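You operate a simulated robot arm through the tools that you are given. There is no shell and no other tool.

You run a simulated robot arm. Do the job below in one go: nothing can be reset, and whatever is moved stays where it is left.

Task
Band the small teal book in the frame, move it to the mat and band the green one.
Fine: black mat; white lever for each band; draw the blue slider back between the two, snug on the second in the book seat; the third book, the latch and the band boxes stay.

It is judged by the outcome, as a careful person would: the job done as asked, and still so three seconds after it is handed in. It fails if anything else is knocked over, pushed out of place, dropped, spilled or broken.

Robot
A 6-joint arm with a two-finger gripper, fixed in place. Base frame: the origin is on the floor under the middle of its stand, x ahead of it, y to its left, z up; the work surface is at about z = 0.88. Lengths are in m, angles in degrees, forces in N, time in s.
It reaches about 1.298 m from its shoulder. Its first joint turns from -149.0 to 149.0 degrees. Payload 1.57 kg.
Tool frame: the origin (TCP) lies between the finger pads and is the grasp point; the fingertips stand 0.021 m ahead of it; z points along the fingers, y is the line along which they close. The gripper opens to 0.07 m; its body begins 0.05 m behind the TCP.
Orientation is told as [roll, pitch, yaw] about the base's x, y, z axes, in that order, counted from this pose: with the fingers straight down and closing along the base's y, the tool's x points along the base's -x, its y along +y and its z along -z.

Tools
- The arm moves only by the tool servo_tool. Its argument "commands" is a list of rows, each a list of 3 entries, a list of its own where there are three numbers: the turn, a rotation vector about the base's x, y, z in degrees, then the shift along the base's x, y, z in m, then the opening, from 0 (shut) to 1 (fully open). In form: [[[rx, ry, rz], [x, y, z], fingers], ...]. A call has 1 to 20 rows; each row shifts and turns the commanded pose from where the row before left it. Rows are played at 5 a second. More than 0.05 m and 8.6 degrees between two rows, or a gripper value outside its range, and nothing of the call is played. A pose out of reach is approached as far as the arm can. The call stops where the force on the tool passes 40 N (or 10 N more than at its start, if that is more) or the arm is blocked; 0.2 s more then pass. The fingers move at their own pace (about 0.0648 m/s each) and stop on an object; they squeeze with about 22 N. The grip force told is the motor's: it shows also when the fingers shut on nothing. Time passes only in rows, and 0.2 s behind the last, so rows that do not move let the fingers close. It gives the time, the measured TCP pose, the force on the tool (base axes), the opening and the grip force at its end, in the units of the frame above (readings bear some noise), with the torque about the TCP (base axes, N m) and any sound that the robot's microphone picked up.
- Cameras (640 x 400 px; columns grow to the right, rows downward): "scene" is fixed at [0.0502, 0.5008, 1.6067]; the picture's right is [-0.83, -0.56, 0.00], its down [-0.19, 0.28, -0.94] and it looks along [0.53, -0.78, -0.34] (base axes); focal length 354 px, centre (320, 200). "wrist" rides on the gripper at [0.079, 0.004, -0.081] in the tool frame; the picture's right is [-0.05, 1.00, 0.00], its down [-0.67, -0.04, -0.74] and it looks along [-0.74, -0.04, 0.67] (tool axes); focal length 256 px, centre (320, 200). There is no depth. A picture from a camera that has moved, and an enlarged one, comes with that camera's place and axes in the base frame and with its lens.
- grab_frame(camera): a new picture of that camera. No time passes.
- slide_trunk(by): slides the trunk up (or, below 0, down) by that many m; the arm rides with it, the base frame stays. It gives what a move gives, with no picture.
- close_up(camera, box): a new picture of the part [left, top, right, bottom] of that camera's present view, enlarged. No time passes.
- finish_job(): hands the job in; it is judged then, once.

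Nothing tells you positions but the pictures and the camera data. Unless the task says otherwise, let go and move clear before handing in.

The tools are called after ">>>" by a JSON object that holds its "api" and its "payload". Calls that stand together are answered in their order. servo_tool: Moves the arm, as the interface text tells. Its arguments: {"type":"object","properties":{"commands":{"type":"array"}},"required":["commands"]} The other tools are called the same way: slide_trunk (by) moves the trunk up or down; grab_frame (camera) takes a picture; close_up (camera, box) takes an enlarged picture of a part of a camera's view; finish_job () hands the job in.

At the start:

```text
time: 0.0
tool_pos: [0.4427, -0.592, 1.2173]
ee_rot: [0.0, 0.1, 0.0]
wrist_force: [-1.0, 0.8, 0.1]
moment: [-0.02, 0.03, 0.03]
width: 0.07
finger_force: 0.1
trunk travel left (down, up): [-0.898, 0.072]
```

scene: 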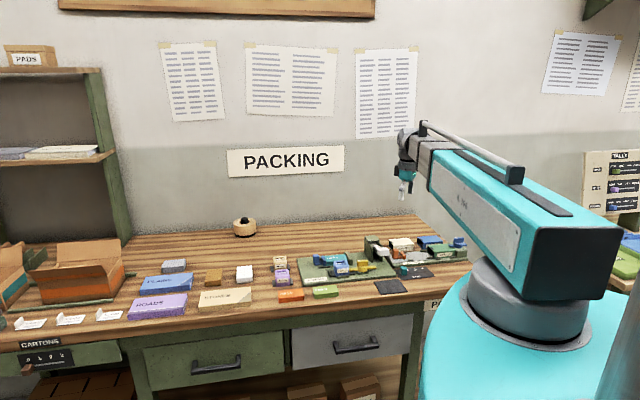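
wrist: 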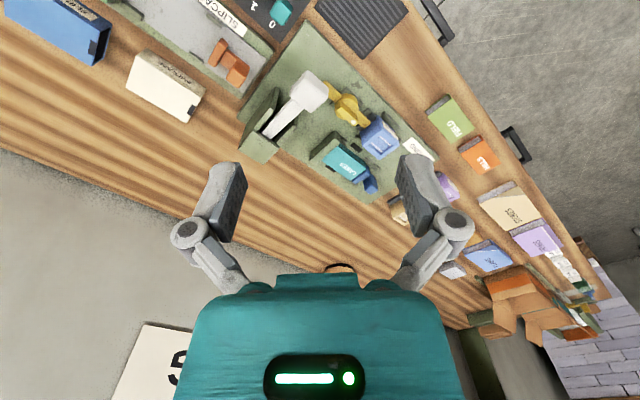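

I see a packing bench with a green banding frame, small books (teal, green, orange), a black mat, a blue slider, a yellow latch and a white lever. I'll look closer with both cameras before moving.

>>> {"api": "close_up", "payload": {"camera": "scene", "box": [260, 220, 480, 310]}}

>>> {"api": "close_up", "payload": {"camera": "wrist", "box": [220, 0, 540, 220]}}

>>> {"api": "close_up", "payload": {"camera": "scene", "box": [570, 140, 640, 240]}}

>>> {"api": "close_up", "payload": {"camera": "wrist", "box": [60, 0, 320, 160]}}

```text
2.91 times, centred on (370, 265) of scene
camera zoom: at [0.0502, 0.5008, 1.6067], right [-0.83, -0.56, 0.0], down [-0.19, 0.28, -0.94], along [0.53, -0.78, -0.34], focal length 1030 px, centre (174, 11)
```

zoom: 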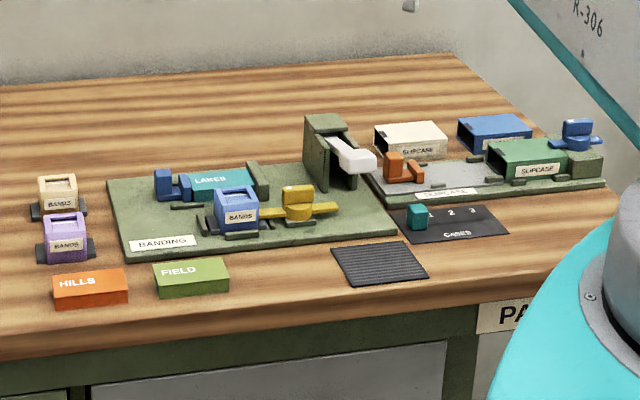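

```text
1.82 times, centred on (380, 110) of wrist
camera zoom: at [0.3632, -0.5877, 1.2996], right [0.05, 1.0, 0.0], down [0.67, -0.04, 0.74], along [0.74, -0.04, -0.67], focal length 465 px, centre (211, 364)
```

zoom: 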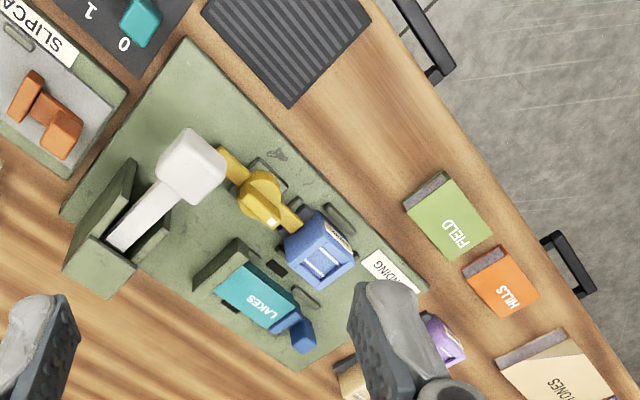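

```text
4.00 times, centred on (605, 190) of scene
camera zoom: at [0.0502, 0.5008, 1.6067], right [-0.83, -0.56, 0.0], down [-0.19, 0.28, -0.94], along [0.53, -0.78, -0.34], focal length 1416 px, centre (-820, 240)
```

zoom: 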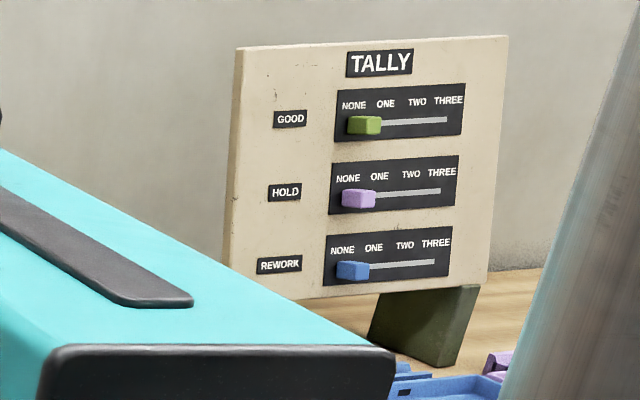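

```text
2.46 times, centred on (190, 80) of wrist
camera zoom: at [0.3632, -0.5877, 1.2996], right [0.05, 1.0, 0.0], down [0.67, -0.04, 0.74], along [0.74, -0.04, -0.67], focal length 630 px, centre (640, 495)
```

zoom: 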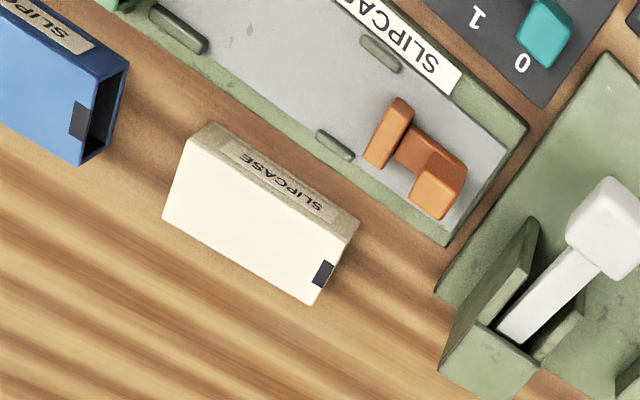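

I see the bench lies at roughly 45° to the base: LAKES (teal) sits in the frame near (0.67, -0.56), FIELD (green) near (0.60, -0.38), mat near (0.46, -0.54), and the lever knob near (0.51, -0.61, 0.98). I'll zoom in for detail on the seat, slider and lever.

>>> {"api": "close_up", "payload": {"camera": "wrist", "box": [290, 80, 410, 200]}}

>>> {"api": "close_up", "payload": {"camera": "scene", "box": [295, 240, 405, 310]}}

>>> {"api": "close_up", "payload": {"camera": "wrist", "box": [400, 80, 520, 180]}}

>>> {"api": "close_up", "payload": {"camera": "wrist", "box": [230, 50, 350, 170]}}

```text
3.33 times, centred on (350, 140) of wrist
camera zoom: at [0.3632, -0.5877, 1.2996], right [0.05, 1.0, 0.0], down [0.67, -0.04, 0.74], along [0.74, -0.04, -0.67], focal length 853 px, centre (220, 400)
```

zoom: 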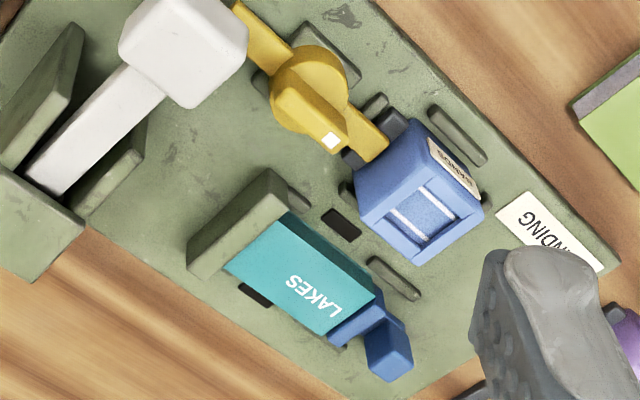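

```text
5.71 times, centred on (350, 275) of scene
camera zoom: at [0.0502, 0.5008, 1.6067], right [-0.83, -0.56, 0.0], down [-0.19, 0.28, -0.94], along [0.53, -0.78, -0.34], focal length 2024 px, centre (149, -229)
```

zoom: 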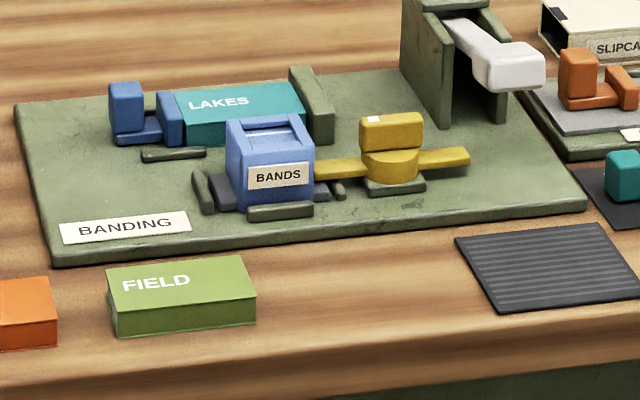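

```text
4.00 times, centred on (460, 130) of wrist
camera zoom: at [0.3632, -0.5877, 1.2996], right [0.05, 1.0, 0.0], down [0.67, -0.04, 0.74], along [0.74, -0.04, -0.67], focal length 1024 px, centre (-240, 480)
```

zoom: 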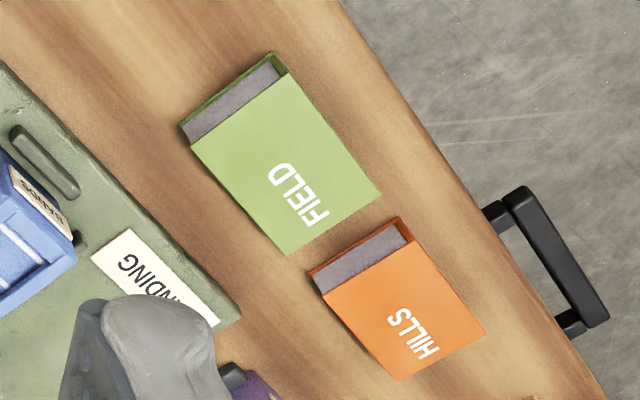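

```text
3.33 times, centred on (290, 110) of wrist
camera zoom: at [0.3632, -0.5877, 1.2996], right [0.05, 1.0, 0.0], down [0.67, -0.04, 0.74], along [0.74, -0.04, -0.67], focal length 853 px, centre (420, 500)
```

zoom: 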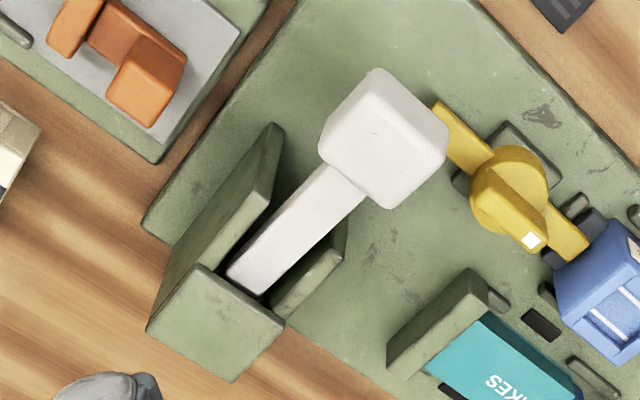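

I see the book seat (stop block, LAKES, then the blue slider with its handle at the far end), the latched blue BANDS box in front of it, and the raised white lever from the tower. Next I'll hover above LAKES with the tool turned 45° to the bench to measure everything from nearly straight above.

>>> {"api": "servo_tool", "payload": {"commands": [[[0, 0, 7.5], [0.038, 0.006, -0.015], 1], [[0, 0, 7.5], [0.038, 0.006, -0.015], 1], [[0, 0, 7.5], [0.038, 0.006, -0.015], 1], [[0, 0, 7.5], [0.038, 0.006, -0.015], 1], [[0, 0, 7.5], [0.038, 0.006, -0.015], 1], [[0, 0, 7.5], [0.038, 0.006, -0.015], 1], [[0, 0, 0], [0, 0, 0], 1]]}}

>>> {"api": "grab_frame", "payload": {"camera": "wrist"}}

>>> {"api": "grab_frame", "payload": {"camera": "scene"}}

```text
time: 1.6
tool_pos: [0.6708, -0.5574, 1.2177]
ee_rot: [0.0, -0.1, 45.1]
wrist_force: [-0.5, -0.5, 0.8]
moment: [0.02, 0.01, 0.01]
width: 0.0701
finger_force: 0.0
out of reach, approached as far as the arm can: row 1, 2, 3, 4, 5, 6
trunk travel left (down, up): [-0.898, 0.072]
```

```text
taken
camera wrist: at [0.6112, -0.6108, 1.2997], right [-0.67, 0.74, 0.0], down [0.5, 0.45, 0.74], along [0.55, 0.5, -0.67], focal length 256 px, centre (320, 200)
```

wrist: 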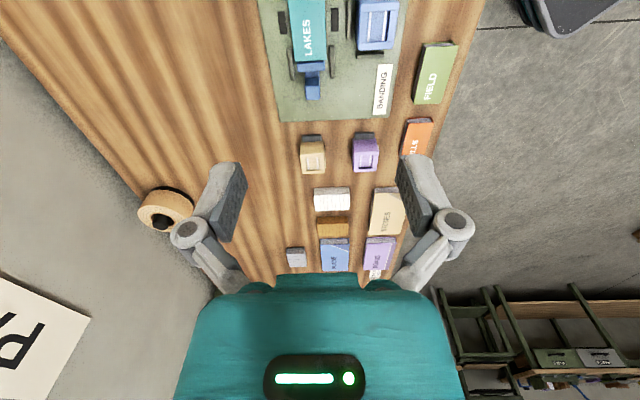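

```text
taken
```

scene: 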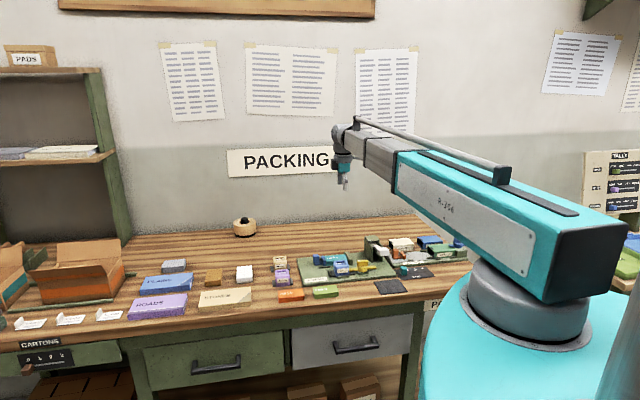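

The z move was out of the arm's reach, so height has to come from the trunk. I'll lower the trunk a bit and look at what happens.

>>> {"api": "slide_trunk", "payload": {"by": -0.1}}

>>> {"api": "grab_frame", "payload": {"camera": "wrist"}}

```text
time: 2.9
tool_pos: [0.67, -0.5579, 1.1167]
ee_rot: [-0.1, 0.0, 45.0]
wrist_force: [-0.5, 0.0, 1.0]
moment: [0.02, 0.04, -0.02]
width: 0.0701
finger_force: 0.0
trunk travel left (down, up): [-0.798, 0.172]
```

```text
taken
camera wrist: at [0.6112, -0.6108, 1.1996], right [-0.67, 0.74, 0.0], down [0.5, 0.45, 0.74], along [0.55, 0.5, -0.67], focal length 256 px, centre (320, 200)
```

wrist: 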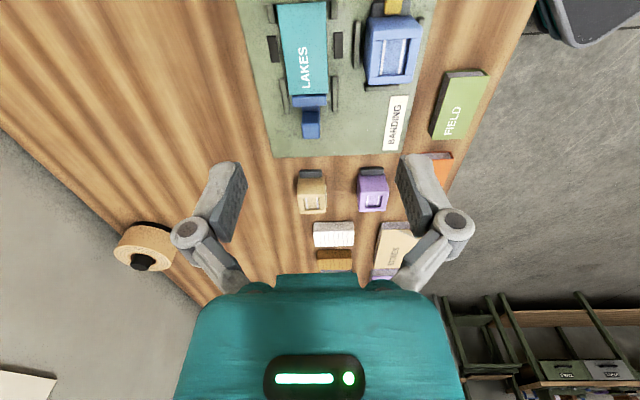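

>>> {"api": "servo_tool", "payload": {"commands": [[[0, 0, 0], [0, 0, -0.01], 1], [[0, 0, 0], [0, 0, 0], 1]]}}

>>> {"api": "close_up", "payload": {"camera": "wrist", "box": [230, 0, 440, 130]}}

```text
time: 3.5
tool_pos: [0.6716, -0.5584, 1.1169]
ee_rot: [-0.1, 0.0, 45.0]
wrist_force: [-1.4, -0.5, -0.2]
moment: [0.01, -0.02, -0.01]
width: 0.0699
finger_force: 0.0
out of reach, approached as far as the arm can: row 1
trunk travel left (down, up): [-0.798, 0.172]
```

```text
3.05 times, centred on (335, 65) of wrist
camera zoom: at [0.6113, -0.6108, 1.1995], right [-0.67, 0.74, 0.0], down [0.5, 0.45, 0.74], along [0.55, 0.5, -0.67], focal length 780 px, centre (274, 611)
```

zoom: 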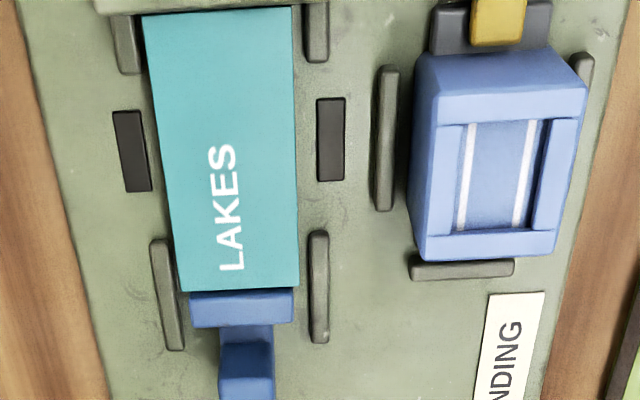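

Slots and ribs around the book are clear now. I'll test whether the arm can move up relative to the trunk, to gain vertical freedom.

>>> {"api": "servo_tool", "payload": {"commands": [[[0, 0, 0], [0, 0, 0.03], 1], [[0, 0, 0], [0, 0, 0.03], 1], [[0, 0, 0], [0, 0, 0], 1]]}}

```text
time: 4.3
tool_pos: [0.6708, -0.5586, 1.117]
ee_rot: [0.0, -0.1, 44.9]
wrist_force: [-0.8, 0.5, -1.2]
moment: [-0.03, -0.01, 0.01]
width: 0.07
finger_force: 0.0
out of reach, approached as far as the arm can: row 1, 2
trunk travel left (down, up): [-0.798, 0.172]
```

The trunk alone sets height here; the arm moves in the plane. Next I'll move horizontally to above the lever knob to measure the lever.

>>> {"api": "servo_tool", "payload": {"commands": [[[0, 0, 0], [-0.04, -0.0125, 0], 1], [[0, 0, 0], [-0.04, -0.0125, 0], 1], [[0, 0, 0], [-0.04, -0.0125, 0], 1], [[0, 0, 0], [-0.04, -0.0125, 0], 1], [[0, 0, 0], [0, 0, 0], 1]]}}

>>> {"api": "grab_frame", "payload": {"camera": "wrist"}}

>>> {"api": "close_up", "payload": {"camera": "scene", "box": [340, 220, 440, 300]}}

```text
time: 5.5
tool_pos: [0.5112, -0.6082, 1.1167]
ee_rot: [0.1, 0.0, 45.0]
wrist_force: [0.3, 0.0, 1.2]
moment: [0.0, 0.0, -0.01]
width: 0.0697
finger_force: 0.0
trunk travel left (down, up): [-0.798, 0.172]
```

```text
taken
camera wrist: at [0.4513, -0.6594, 1.1995], right [-0.67, 0.74, 0.0], down [0.5, 0.45, 0.74], along [0.55, 0.5, -0.67], focal length 256 px, centre (320, 200)
```

wrist: 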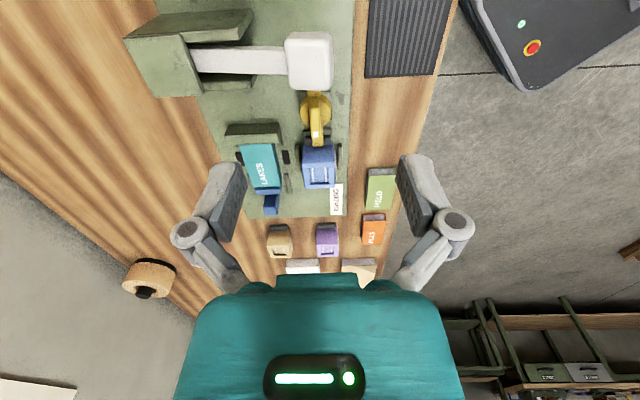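

```text
5.00 times, centred on (390, 260) of scene
camera zoom: at [0.0502, 0.5008, 1.6067], right [-0.83, -0.56, 0.0], down [-0.19, 0.28, -0.94], along [0.53, -0.78, -0.34], focal length 1770 px, centre (-30, -100)
```

zoom: 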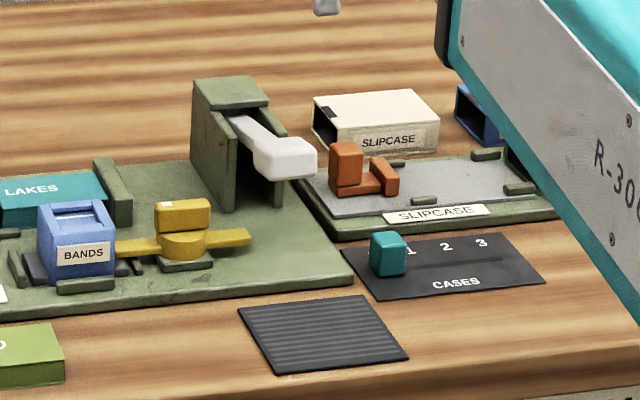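

>>> {"api": "close_up", "payload": {"camera": "wrist", "box": [110, 0, 370, 160]}}

>>> {"api": "close_up", "payload": {"camera": "wrist", "box": [220, 110, 350, 220]}}

```text
2.46 times, centred on (240, 80) of wrist
camera zoom: at [0.4513, -0.6594, 1.1995], right [-0.67, 0.74, 0.0], down [0.5, 0.45, 0.74], along [0.55, 0.5, -0.67], focal length 630 px, centre (517, 495)
```

zoom: 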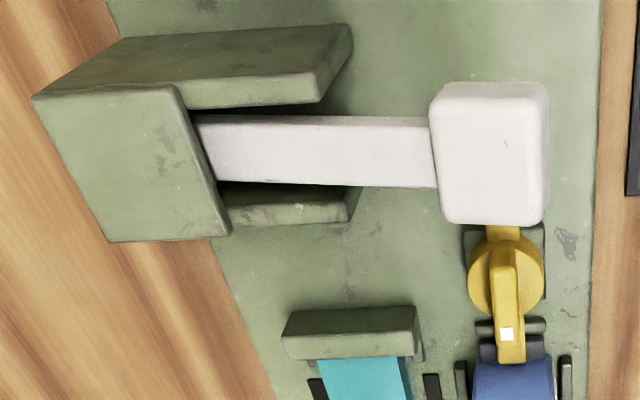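

```text
3.64 times, centred on (285, 165) of wrist
camera zoom: at [0.4513, -0.6594, 1.1995], right [-0.67, 0.74, 0.0], down [0.5, 0.45, 0.74], along [0.55, 0.5, -0.67], focal length 931 px, centre (447, 327)
```

zoom: 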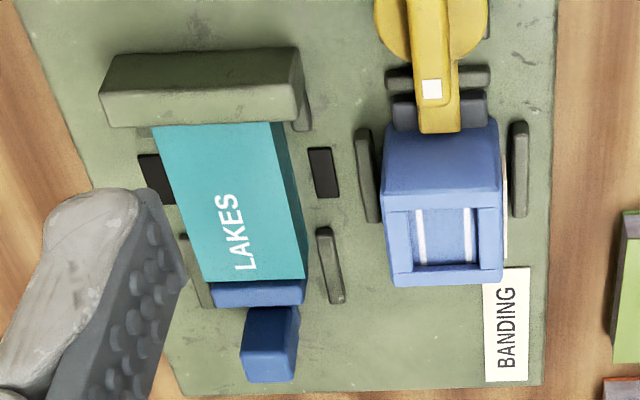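

I see the lever arm leaving the tower roughly level, with the knob's top near (0.511, -0.616, 0.99). I'll shut the fingers above it and lower in steps, checking alignment by camera.

>>> {"api": "servo_tool", "payload": {"commands": [[[0, 0, 0], [-0.001, -0.008, 0], 0], [[0, 0, 0], [0, 0, 0], 0], [[0, 0, 0], [0, 0, 0], 0], [[0, 0, 0], [0, 0, 0], 0]]}}

>>> {"api": "slide_trunk", "payload": {"by": -0.08}}

>>> {"api": "grab_frame", "payload": {"camera": "wrist"}}

>>> {"api": "close_up", "payload": {"camera": "scene", "box": [320, 200, 440, 300]}}

```text
time: 6.5
tool_pos: [0.5102, -0.6142, 1.1159]
ee_rot: [0.0, 0.0, 44.9]
wrist_force: [0.3, 0.0, -0.6]
moment: [0.01, -0.01, -0.01]
width: 0.0
finger_force: 22.0
trunk travel left (down, up): [-0.798, 0.172]
```

```text
time: 7.7
tool_pos: [0.5097, -0.6144, 1.0372]
ee_rot: [0.0, 0.0, 45.0]
wrist_force: [-0.3, 0.2, 0.3]
moment: [-0.03, 0.03, 0.01]
width: 0.0
finger_force: 22.0
trunk travel left (down, up): [-0.718, 0.252]
```

```text
taken
camera wrist: at [0.4506, -0.667, 1.1196], right [-0.67, 0.74, 0.0], down [0.5, 0.45, 0.74], along [0.55, 0.5, -0.67], focal length 256 px, centre (320, 200)
```

wrist: 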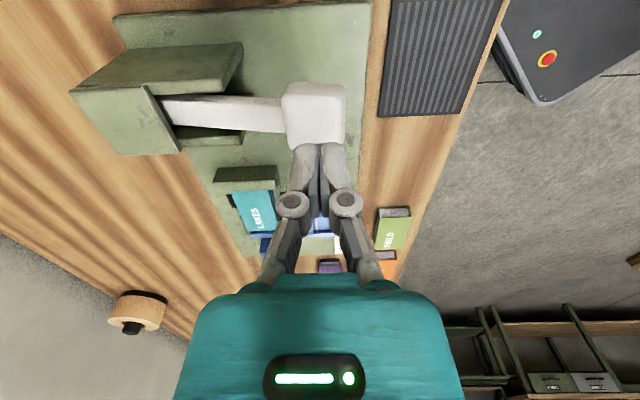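

```text
4.00 times, centred on (380, 250) of scene
camera zoom: at [0.0502, 0.5008, 1.6067], right [-0.83, -0.56, 0.0], down [-0.19, 0.28, -0.94], along [0.53, -0.78, -0.34], focal length 1416 px, centre (80, 0)
```

zoom: 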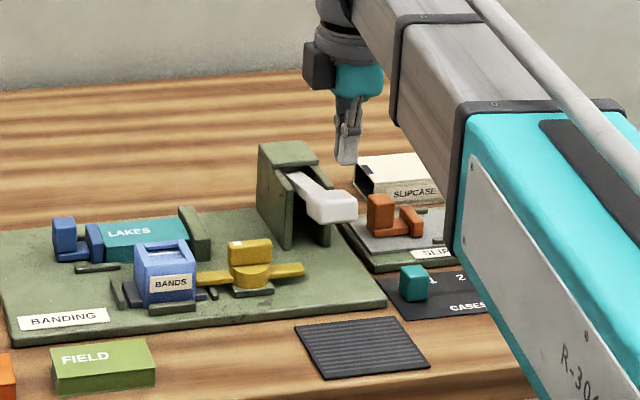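

>>> {"api": "close_up", "payload": {"camera": "wrist", "box": [250, 60, 390, 220]}}

```text
2.50 times, centred on (320, 140) of wrist
camera zoom: at [0.4506, -0.667, 1.1196], right [-0.67, 0.74, 0.0], down [0.5, 0.45, 0.74], along [0.55, 0.5, -0.67], focal length 640 px, centre (320, 350)
```

zoom: 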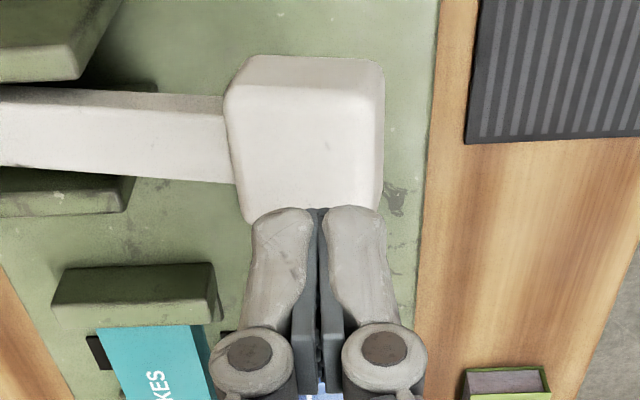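

The closed fingertips are right over the knob. I'll nudge a few mm for centring, then lower toward contact.

>>> {"api": "servo_tool", "payload": {"commands": [[[0, 0, 0], [0.0045, 0.0, 0], 0], [[0, 0, 0], [0, 0, 0], 0]]}}

>>> {"api": "slide_trunk", "payload": {"by": -0.02}}

>>> {"api": "slide_trunk", "payload": {"by": -0.01}}

>>> {"api": "close_up", "payload": {"camera": "scene", "box": [340, 200, 430, 280]}}

```text
time: 8.3
tool_pos: [0.5143, -0.6143, 1.0369]
ee_rot: [0.1, 0.0, 45.0]
wrist_force: [0.2, 0.4, -0.5]
moment: [0.03, 0.04, 0.0]
width: 0.0002
finger_force: 21.9
trunk travel left (down, up): [-0.718, 0.252]
```

```text
time: 9.0
tool_pos: [0.5141, -0.615, 1.0162]
ee_rot: [0.1, 0.0, 45.0]
wrist_force: [0.2, 1.1, -1.1]
moment: [-0.02, -0.01, 0.01]
width: 0.0
finger_force: 22.3
trunk travel left (down, up): [-0.698, 0.272]
```

```text
time: 9.6
tool_pos: [0.5147, -0.6145, 1.0059]
ee_rot: [0.0, 0.1, 45.1]
wrist_force: [-0.3, -0.4, -0.1]
moment: [-0.02, 0.0, -0.01]
width: 0.0003
finger_force: 21.4
trunk travel left (down, up): [-0.688, 0.282]
```

```text
5.00 times, centred on (385, 240) of scene
camera zoom: at [0.0502, 0.5008, 1.6067], right [-0.83, -0.56, 0.0], down [-0.19, 0.28, -0.94], along [0.53, -0.78, -0.34], focal length 1770 px, centre (-5, 0)
```

zoom: 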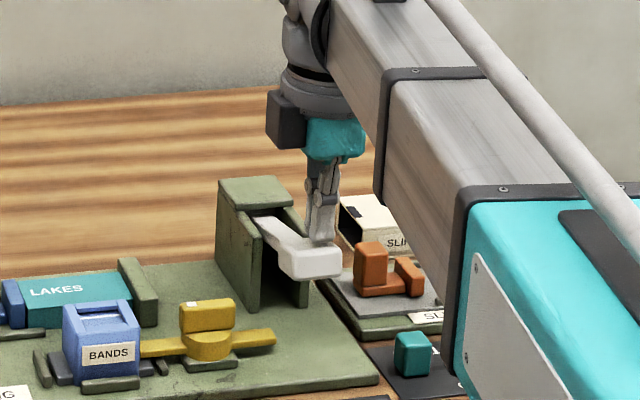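

Fingertips are just above the knob. I'll press in 1 cm steps and watch force and sound.

>>> {"api": "slide_trunk", "payload": {"by": -0.01}}

>>> {"api": "slide_trunk", "payload": {"by": -0.01}}

>>> {"api": "close_up", "payload": {"camera": "scene", "box": [340, 200, 430, 280]}}

```text
time: 10.1
tool_pos: [0.5134, -0.6147, 0.9981]
ee_rot: [-0.1, 0.0, 45.1]
wrist_force: [0.6, -1.3, 0.6]
moment: [0.0, -0.03, 0.0]
width: 0.0
finger_force: 22.1
trunk travel left (down, up): [-0.678, 0.292]
```

```text
time: 10.7
tool_pos: [0.5141, -0.6154, 0.9876]
ee_rot: [0.0, 0.0, 45.1]
wrist_force: [0.3, 0.6, 0.8]
moment: [0.01, 0.0, 0.05]
width: 0.0
finger_force: 21.9
trunk travel left (down, up): [-0.668, 0.302]
```

```text
5.00 times, centred on (385, 240) of scene
camera zoom: at [0.0502, 0.5008, 1.6067], right [-0.83, -0.56, 0.0], down [-0.19, 0.28, -0.94], along [0.53, -0.78, -0.34], focal length 1770 px, centre (-5, 0)
```

zoom: 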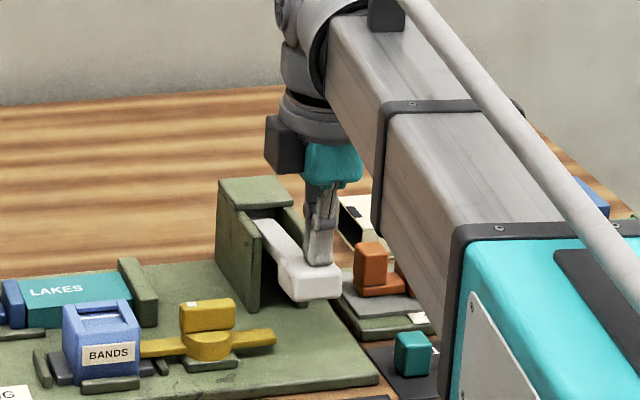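

The knob is following the fingers down with hardly any force. I'll continue in 1 cm steps.

>>> {"api": "slide_trunk", "payload": {"by": -0.01}}

>>> {"api": "slide_trunk", "payload": {"by": -0.01}}

>>> {"api": "close_up", "payload": {"camera": "scene", "box": [340, 200, 430, 280]}}

```text
time: 11.3
tool_pos: [0.5146, -0.6148, 0.978]
ee_rot: [0.0, 0.1, 45.0]
wrist_force: [0.5, 0.7, 2.0]
moment: [0.01, 0.0, -0.02]
width: 0.0002
finger_force: 22.1
trunk travel left (down, up): [-0.658, 0.312]
```

```text
time: 11.9
tool_pos: [0.5147, -0.6139, 0.9681]
ee_rot: [0.0, 0.0, 44.9]
wrist_force: [-1.9, 1.8, 3.7]
moment: [0.02, 0.04, 0.01]
width: 0.0003
finger_force: 21.5
trunk travel left (down, up): [-0.648, 0.322]
```

```text
5.00 times, centred on (385, 240) of scene
camera zoom: at [0.0502, 0.5008, 1.6067], right [-0.83, -0.56, 0.0], down [-0.19, 0.28, -0.94], along [0.53, -0.78, -0.34], focal length 1770 px, centre (-5, 0)
```

zoom: 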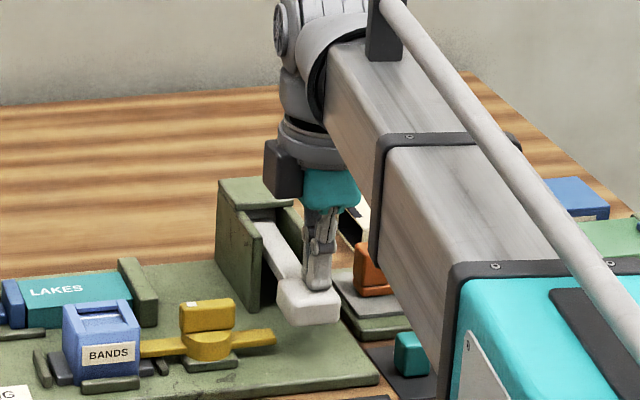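

>>> {"api": "slide_trunk", "payload": {"by": -0.008}}

>>> {"api": "close_up", "payload": {"camera": "scene", "box": [300, 200, 420, 290]}}

>>> {"api": "grab_frame", "payload": {"camera": "wrist"}}

```text
time: 12.4
tool_pos: [0.5131, -0.614, 0.9596]
ee_rot: [0.0, 0.1, 44.9]
wrist_force: [-1.1, 0.6, 3.8]
moment: [0.0, -0.01, -0.01]
width: 0.0002
finger_force: 22.2
trunk travel left (down, up): [-0.64, 0.33]
```

```text
4.44 times, centred on (360, 245) of scene
camera zoom: at [0.0502, 0.5008, 1.6067], right [-0.83, -0.56, 0.0], down [-0.19, 0.28, -0.94], along [0.53, -0.78, -0.34], focal length 1574 px, centre (142, 0)
```

zoom: 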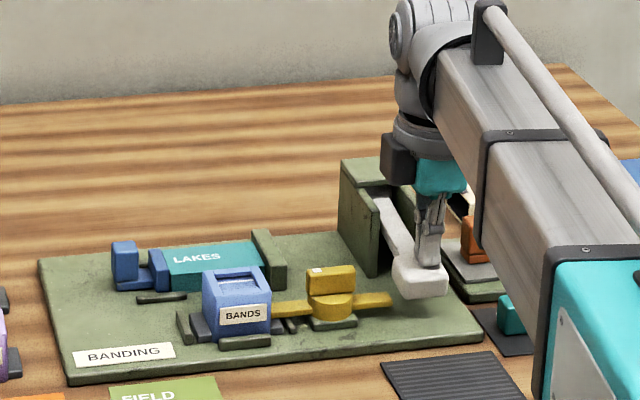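

```text
taken
camera wrist: at [0.4545, -0.6667, 1.0419], right [-0.67, 0.74, 0.0], down [0.5, 0.45, 0.74], along [0.55, 0.5, -0.67], focal length 256 px, centre (320, 200)
```

wrist: 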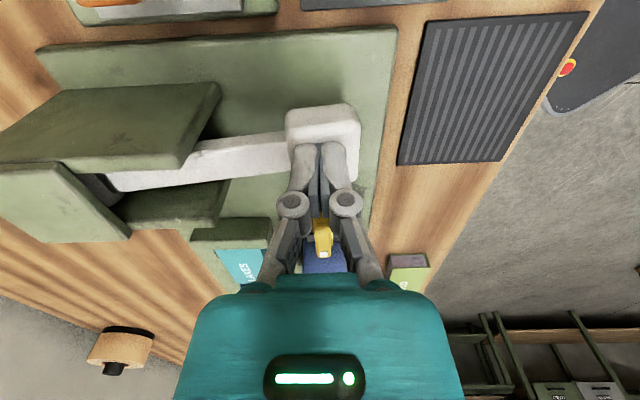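

>>> {"api": "slide_trunk", "payload": {"by": -0.008}}

>>> {"api": "close_up", "payload": {"camera": "scene", "box": [300, 200, 420, 290]}}

```text
time: 13.0
tool_pos: [0.5149, -0.6144, 0.9516]
ee_rot: [0.1, 0.0, 45.0]
wrist_force: [0.3, -0.7, 5.2]
moment: [-0.01, -0.05, 0.01]
width: 0.0
finger_force: 22.4
trunk travel left (down, up): [-0.632, 0.338]
```

```text
4.44 times, centred on (360, 245) of scene
camera zoom: at [0.0502, 0.5008, 1.6067], right [-0.83, -0.56, 0.0], down [-0.19, 0.28, -0.94], along [0.53, -0.78, -0.34], focal length 1574 px, centre (142, 0)
```

zoom: 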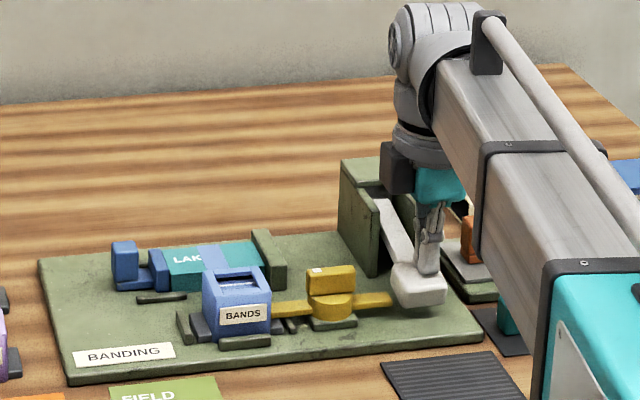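

A blue band has appeared around LAKES. I'll let the lever come back up by raising the trunk and then check the band and the lever.

>>> {"api": "slide_trunk", "payload": {"by": 0.04}}

>>> {"api": "slide_trunk", "payload": {"by": 0.09}}

>>> {"api": "close_up", "payload": {"camera": "scene", "box": [290, 200, 430, 300]}}

>>> {"api": "close_up", "payload": {"camera": "wrist", "box": [160, 0, 380, 220]}}

```text
time: 13.8
tool_pos: [0.5146, -0.6142, 0.9909]
ee_rot: [0.0, 0.0, 45.0]
wrist_force: [-0.9, 0.0, 1.5]
moment: [0.01, 0.02, 0.0]
width: 0.0002
finger_force: 22.2
trunk travel left (down, up): [-0.672, 0.298]
```

```text
time: 15.1
tool_pos: [0.5142, -0.6143, 1.0814]
ee_rot: [-0.1, 0.0, 45.1]
wrist_force: [0.1, -0.3, -0.4]
moment: [0.01, 0.01, -0.02]
width: 0.0
finger_force: 22.3
trunk travel left (down, up): [-0.762, 0.208]
```

```text
4.00 times, centred on (360, 250) of scene
camera zoom: at [0.0502, 0.5008, 1.6067], right [-0.83, -0.56, 0.0], down [-0.19, 0.28, -0.94], along [0.53, -0.78, -0.34], focal length 1416 px, centre (160, 0)
```

zoom: 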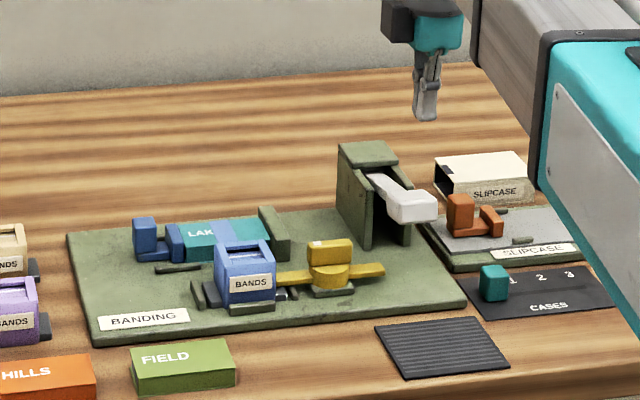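

```text
1.82 times, centred on (270, 110) of wrist
camera zoom: at [0.4549, -0.6671, 1.1635], right [-0.67, 0.74, 0.0], down [0.5, 0.45, 0.74], along [0.55, 0.5, -0.67], focal length 465 px, centre (411, 364)
```

zoom: 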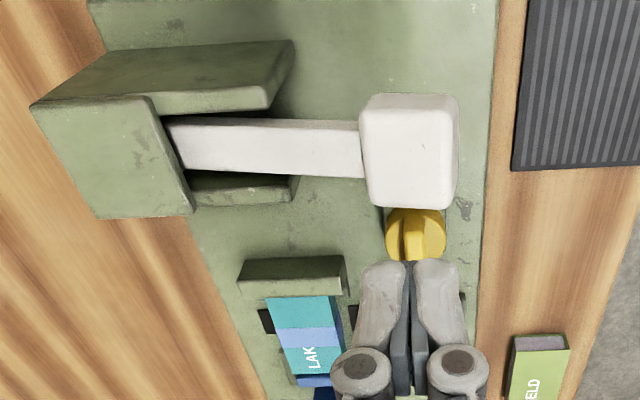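

LAKES carries its band and the lever is back up. Next I'll hover over the blue slider to measure its handle.

>>> {"api": "servo_tool", "payload": {"commands": [[[0, 0, 0], [0.039, 0.019, 0], 0.6], [[0, 0, 0], [0.039, 0.019, 0], 0.6], [[0, 0, 0], [0.039, 0.019, 0], 0.6], [[0, 0, 0], [0.039, 0.019, 0], 0.6], [[0, 0, 0], [0.039, 0.019, 0], 0.6], [[0, 0, 0], [0.039, 0.019, 0], 0.6], [[0, 0, 0], [0, 0, 0], 0.6]]}}

>>> {"api": "grab_frame", "payload": {"camera": "wrist"}}

>>> {"api": "close_up", "payload": {"camera": "wrist", "box": [240, 0, 440, 140]}}

```text
time: 16.7
tool_pos: [0.7483, -0.5003, 1.0805]
ee_rot: [0.1, -0.1, 45.0]
wrist_force: [-0.5, 0.0, 0.3]
moment: [0.0, 0.03, -0.02]
width: 0.042
finger_force: 0.2
trunk travel left (down, up): [-0.762, 0.208]
```

```text
taken
camera wrist: at [0.6887, -0.5534, 1.1636], right [-0.67, 0.74, 0.0], down [0.5, 0.45, 0.74], along [0.55, 0.5, -0.67], focal length 256 px, centre (320, 200)
```

wrist: 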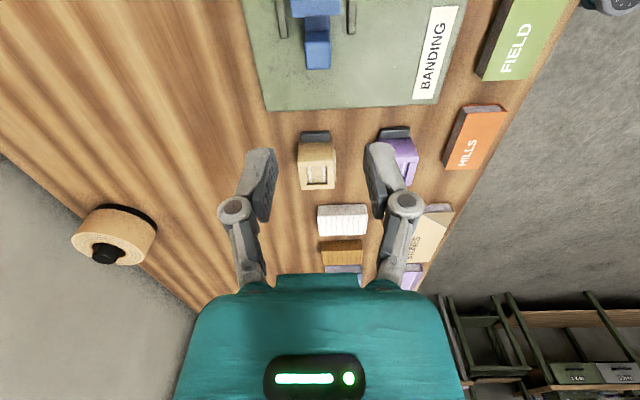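

```text
2.86 times, centred on (340, 70) of wrist
camera zoom: at [0.6887, -0.5534, 1.1636], right [-0.67, 0.74, 0.0], down [0.5, 0.45, 0.74], along [0.55, 0.5, -0.67], focal length 731 px, centre (263, 571)
```

zoom: 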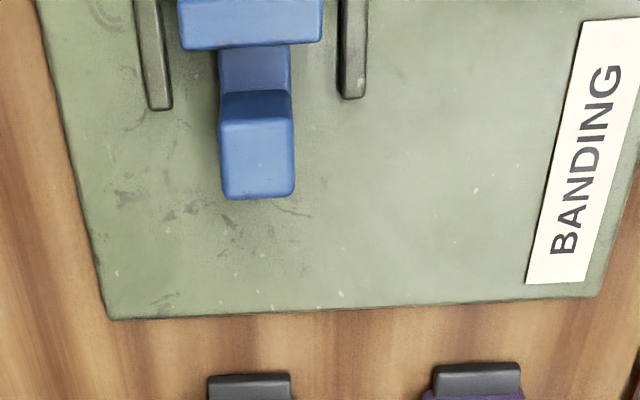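

The handle is a 2 cm square post centred near (0.747, -0.503), its top near z 0.93. I'll descend partway, check alignment, then straddle it.

>>> {"api": "slide_trunk", "payload": {"by": -0.11}}

>>> {"api": "grab_frame", "payload": {"camera": "wrist"}}

>>> {"api": "close_up", "payload": {"camera": "scene", "box": [280, 210, 400, 300]}}

```text
time: 18.1
tool_pos: [0.7479, -0.5012, 0.9716]
ee_rot: [0.0, 0.1, 45.0]
wrist_force: [0.7, 0.2, 0.8]
moment: [0.02, 0.0, -0.01]
width: 0.0419
finger_force: 0.1
trunk travel left (down, up): [-0.652, 0.318]
```

```text
taken
camera wrist: at [0.6884, -0.5538, 1.0536], right [-0.67, 0.74, 0.0], down [0.5, 0.45, 0.74], along [0.55, 0.5, -0.67], focal length 256 px, centre (320, 200)
```

wrist: 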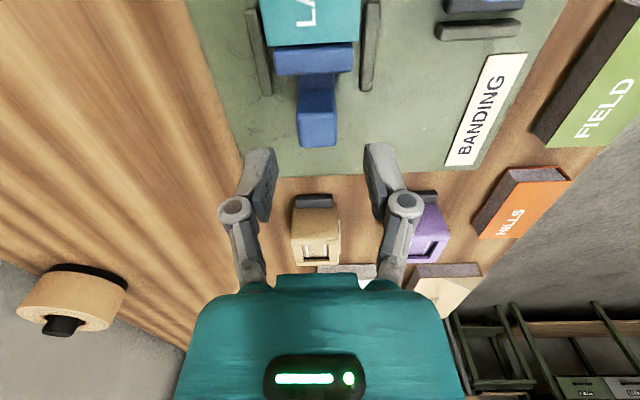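

```text
4.44 times, centred on (340, 255) of scene
camera zoom: at [0.0502, 0.5008, 1.6067], right [-0.83, -0.56, 0.0], down [-0.19, 0.28, -0.94], along [0.53, -0.78, -0.34], focal length 1574 px, centre (231, -44)
```

zoom: 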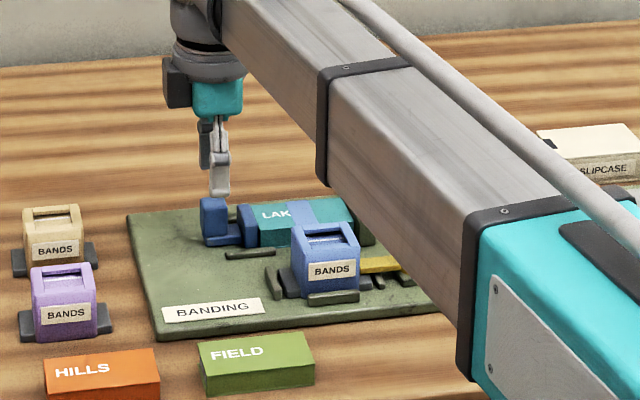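

>>> {"api": "servo_tool", "payload": {"commands": [[[0, 0, 0], [-0.001, -0.002, 0], 0.6], [[0, 0, 0], [0, 0, 0], 0.6]]}}

>>> {"api": "slide_trunk", "payload": {"by": -0.03}}

>>> {"api": "slide_trunk", "payload": {"by": -0.013}}

>>> {"api": "grab_frame", "payload": {"camera": "wrist"}}

>>> {"api": "close_up", "payload": {"camera": "scene", "box": [280, 210, 400, 300]}}

```text
time: 18.7
tool_pos: [0.7462, -0.5034, 0.9717]
ee_rot: [-0.1, 0.0, 45.0]
wrist_force: [0.0, 0.1, -0.8]
moment: [-0.01, 0.02, -0.02]
width: 0.0422
finger_force: 0.1
trunk travel left (down, up): [-0.652, 0.318]
```

```text
time: 19.5
tool_pos: [0.747, -0.5023, 0.9404]
ee_rot: [0.1, 0.0, 44.9]
wrist_force: [-0.4, -0.4, -0.2]
moment: [0.01, -0.01, -0.01]
width: 0.0419
finger_force: 0.0
trunk travel left (down, up): [-0.622, 0.348]
```

```text
time: 20.1
tool_pos: [0.7461, -0.5033, 0.9275]
ee_rot: [-0.1, 0.1, 45.0]
wrist_force: [-0.5, -0.2, 1.1]
moment: [0.0, 0.0, -0.01]
width: 0.0419
finger_force: 0.1
trunk travel left (down, up): [-0.609, 0.361]
```

```text
taken
camera wrist: at [0.6875, -0.5558, 1.0105], right [-0.67, 0.74, 0.0], down [0.5, 0.45, 0.74], along [0.55, 0.5, -0.67], focal length 256 px, centre (320, 200)
```

wrist: 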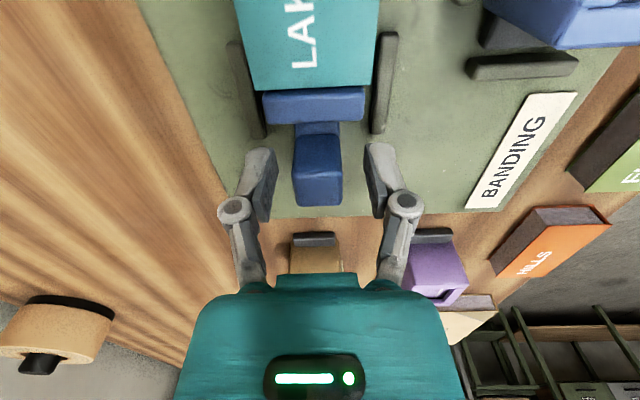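

```text
4.44 times, centred on (340, 255) of scene
camera zoom: at [0.0502, 0.5008, 1.6067], right [-0.83, -0.56, 0.0], down [-0.19, 0.28, -0.94], along [0.53, -0.78, -0.34], focal length 1574 px, centre (231, -44)
```

zoom: 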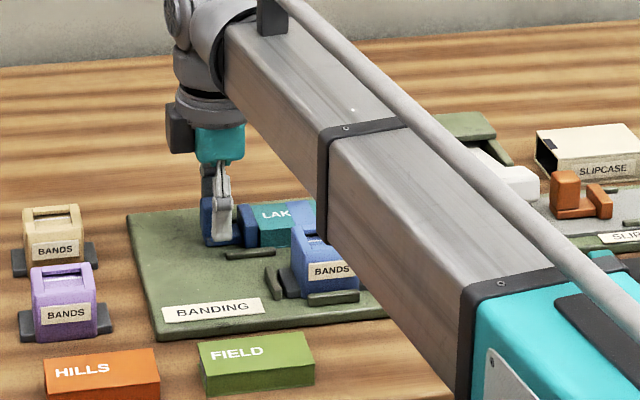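

The handle sits squarely between the fingers. I'll close on it and draw it back a little first, checking the force.

>>> {"api": "servo_tool", "payload": {"commands": [[[0, 0, 0], [0, 0, 0], 0], [[0, 0, 0], [0, 0, 0], 0], [[0, 0, 0], [0, 0, 0], 0], [[0, 0, 0], [0, 0, 0], 0]]}}

>>> {"api": "servo_tool", "payload": {"commands": [[[0, 0, 0], [0.003, 0.003, 0], 0], [[0, 0, 0], [0.003, 0.003, 0], 0], [[0, 0, 0], [0, 0, 0], 0]]}}

```text
time: 21.1
tool_pos: [0.7473, -0.5031, 0.9291]
ee_rot: [-0.1, 0.0, 45.0]
wrist_force: [9.5, -7.4, 9.4]
moment: [-0.18, -0.12, 0.05]
width: 0.0218
finger_force: 32.5
trunk travel left (down, up): [-0.609, 0.361]
```

```text
time: 21.9
tool_pos: [0.7538, -0.4995, 0.927]
ee_rot: [0.0, 0.0, 45.0]
wrist_force: [7.4, -10.9, 10.9]
moment: [-0.16, -0.07, -0.06]
width: 0.0216
finger_force: 31.9
trunk travel left (down, up): [-0.609, 0.361]
```

>>> {"api": "servo_tool", "payload": {"commands": [[[0, 0, 0], [0.001, -0.001, 0], 0], [[0, 0, 0], [0, 0, 0], 0]]}}

>>> {"api": "grab_frame", "payload": {"camera": "wrist"}}

```text
time: 22.5
tool_pos: [0.7526, -0.4989, 0.9278]
ee_rot: [0.0, 0.0, 45.0]
wrist_force: [4.4, -6.2, 6.2]
moment: [-0.34, 0.0, 0.04]
width: 0.0218
finger_force: 31.4
trunk travel left (down, up): [-0.609, 0.361]
```

```text
taken
camera wrist: at [0.6937, -0.551, 1.0105], right [-0.67, 0.74, 0.0], down [0.5, 0.45, 0.74], along [0.55, 0.5, -0.67], focal length 256 px, centre (320, 200)
```

wrist: 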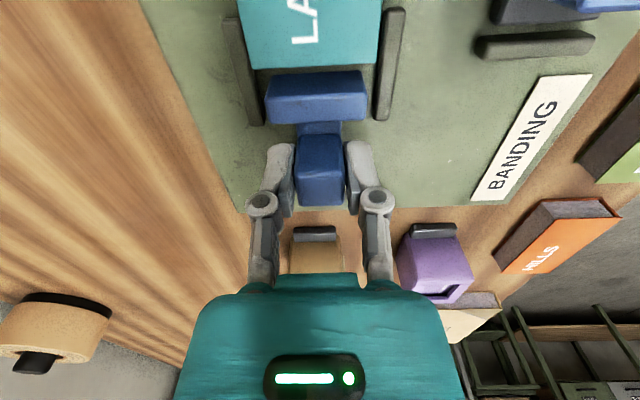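

The slider is coming away from the book smoothly. I'll draw it back further.

>>> {"api": "servo_tool", "payload": {"commands": [[[0, 0, 0], [0.004, 0.003, 0], 0], [[0, 0, 0], [0.0035, 0.0035, 0], 0], [[0, 0, 0], [0.0035, 0.0035, 0], 0], [[0, 0, 0], [0.0035, 0.0035, 0], 0], [[0, 0, 0], [0.0035, 0.0035, 0], 0], [[0, 0, 0], [0, 0, 0], 0]]}}

>>> {"api": "grab_frame", "payload": {"camera": "wrist"}}

```text
time: 23.9
tool_pos: [0.7713, -0.4798, 0.9284]
ee_rot: [0.0, 0.0, 44.9]
wrist_force: [-0.6, -0.4, 1.0]
moment: [-0.14, 0.31, -0.12]
width: 0.0217
finger_force: 32.0
trunk travel left (down, up): [-0.609, 0.361]
```

```text
taken
camera wrist: at [0.7116, -0.533, 1.0105], right [-0.67, 0.74, 0.0], down [0.5, 0.45, 0.74], along [0.55, 0.5, -0.67], focal length 256 px, centre (320, 200)
```

wrist: 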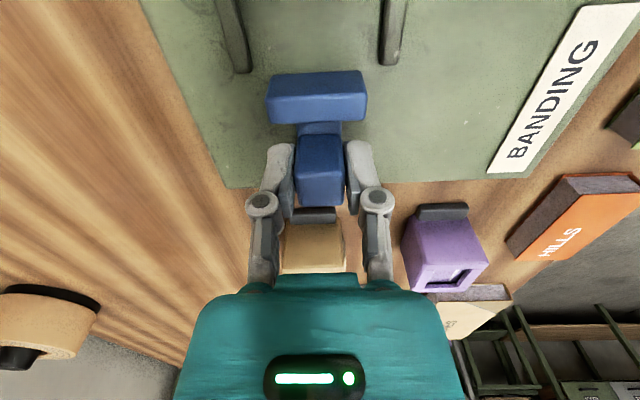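

The slider is drawn back about 3.5 cm and the book's end is free. I'll release it, rise, and move over LAKES.

>>> {"api": "servo_tool", "payload": {"commands": [[[0, 0, 0], [0, 0, 0], 0.6], [[0, 0, 0], [0, 0, 0], 0.6], [[0, 0, 0], [0, 0, 0], 0.6]]}}

>>> {"api": "slide_trunk", "payload": {"by": 0.11}}

>>> {"api": "servo_tool", "payload": {"commands": [[[0, 0, 0], [-0.0205, -0.02, 0], 0.85], [[0, 0, 0], [-0.0205, -0.02, 0], 0.85], [[0, 0, 0], [-0.0205, -0.02, 0], 0.85], [[0, 0, 0], [-0.0205, -0.02, 0], 0.85], [[0, 0, 0], [0, 0, 0], 0.85]]}}

>>> {"api": "grab_frame", "payload": {"camera": "wrist"}}

>>> {"api": "close_up", "payload": {"camera": "wrist", "box": [240, 0, 440, 125]}}

>>> {"api": "close_up", "payload": {"camera": "scene", "box": [280, 210, 400, 300]}}

```text
time: 24.7
tool_pos: [0.7708, -0.4792, 0.9277]
ee_rot: [0.0, 0.0, 45.0]
wrist_force: [-0.3, -0.6, -0.5]
moment: [0.02, -0.01, 0.0]
width: 0.042
finger_force: 0.0
trunk travel left (down, up): [-0.609, 0.361]
```

```text
time: 26.1
tool_pos: [0.7705, -0.4804, 1.0381]
ee_rot: [0.0, 0.1, 45.0]
wrist_force: [0.4, 0.5, -1.1]
moment: [0.0, 0.0, 0.0]
width: 0.0422
finger_force: 0.0
trunk travel left (down, up): [-0.719, 0.251]
```

```text
time: 27.3
tool_pos: [0.6888, -0.5624, 1.0391]
ee_rot: [0.0, 0.0, 45.0]
wrist_force: [0.4, 0.7, -0.2]
moment: [-0.01, -0.03, 0.01]
width: 0.0592
finger_force: 0.0
trunk travel left (down, up): [-0.719, 0.251]
```

```text
taken
camera wrist: at [0.6287, -0.6147, 1.1205], right [-0.67, 0.74, 0.0], down [0.5, 0.45, 0.74], along [0.55, 0.5, -0.67], focal length 256 px, centre (320, 200)
```

wrist: 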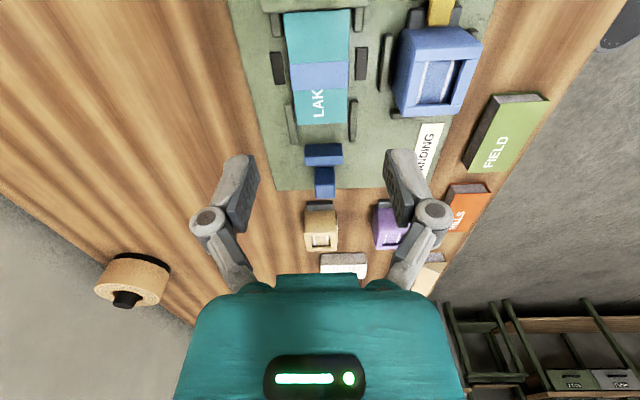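

```text
3.20 times, centred on (340, 62) of wrist
camera zoom: at [0.6287, -0.6147, 1.1205], right [-0.67, 0.74, 0.0], down [0.5, 0.45, 0.74], along [0.55, 0.5, -0.67], focal length 819 px, centre (256, 640)
```

zoom: 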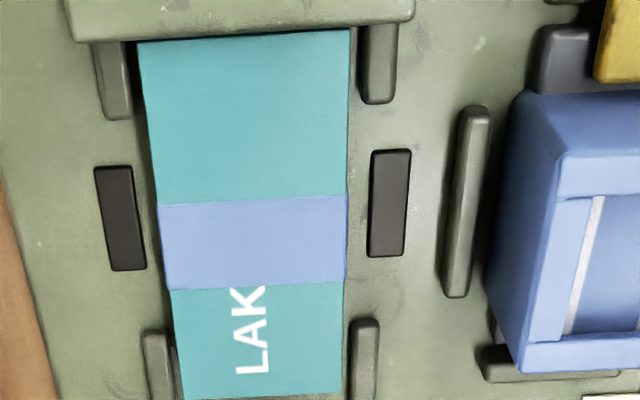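

```text
4.44 times, centred on (340, 255) of scene
camera zoom: at [0.0502, 0.5008, 1.6067], right [-0.83, -0.56, 0.0], down [-0.19, 0.28, -0.94], along [0.53, -0.78, -0.34], focal length 1574 px, centre (231, -44)
```

zoom: 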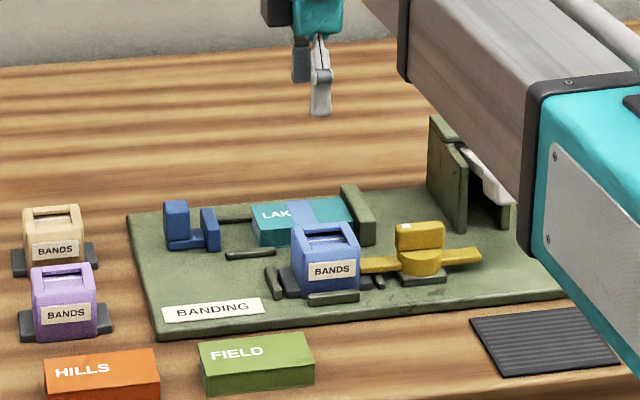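

LAKES's centre works out to about (0.691, -0.558), 8.5 × 4.4 × 2 cm. I'll centre over it, descend partway and check finger clearance to the ribs and band box.

>>> {"api": "servo_tool", "payload": {"commands": [[[0, 0, 0], [0.002, 0.004, 0], 0.8], [[0, 0, 0], [0, 0, 0], 0.8]]}}

>>> {"api": "slide_trunk", "payload": {"by": -0.085}}

>>> {"api": "grab_frame", "payload": {"camera": "wrist"}}

>>> {"api": "close_up", "payload": {"camera": "scene", "box": [300, 210, 390, 290]}}

```text
time: 27.9
tool_pos: [0.6918, -0.5567, 1.0381]
ee_rot: [-0.1, 0.1, 45.0]
wrist_force: [0.0, -0.4, -0.3]
moment: [-0.01, -0.01, 0.02]
width: 0.0559
finger_force: 0.0
trunk travel left (down, up): [-0.719, 0.251]
```

```text
time: 29.1
tool_pos: [0.6903, -0.5576, 0.9538]
ee_rot: [0.0, 0.0, 45.0]
wrist_force: [0.1, -0.3, -0.2]
moment: [-0.01, -0.01, 0.01]
width: 0.0559
finger_force: 0.3
trunk travel left (down, up): [-0.634, 0.336]
```

```text
taken
camera wrist: at [0.6313, -0.6101, 1.0356], right [-0.67, 0.74, 0.0], down [0.5, 0.45, 0.74], along [0.55, 0.5, -0.67], focal length 256 px, centre (320, 200)
```

wrist: 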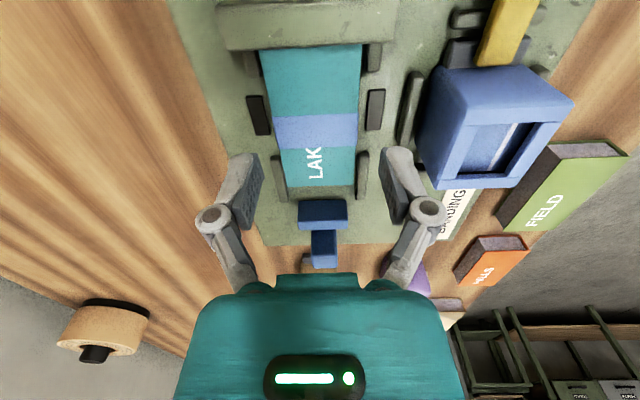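

```text
5.00 times, centred on (345, 250) of scene
camera zoom: at [0.0502, 0.5008, 1.6067], right [-0.83, -0.56, 0.0], down [-0.19, 0.28, -0.94], along [0.53, -0.78, -0.34], focal length 1770 px, centre (195, -50)
```

zoom: 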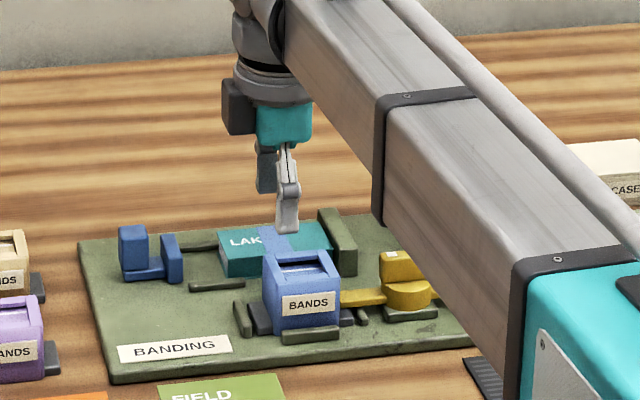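

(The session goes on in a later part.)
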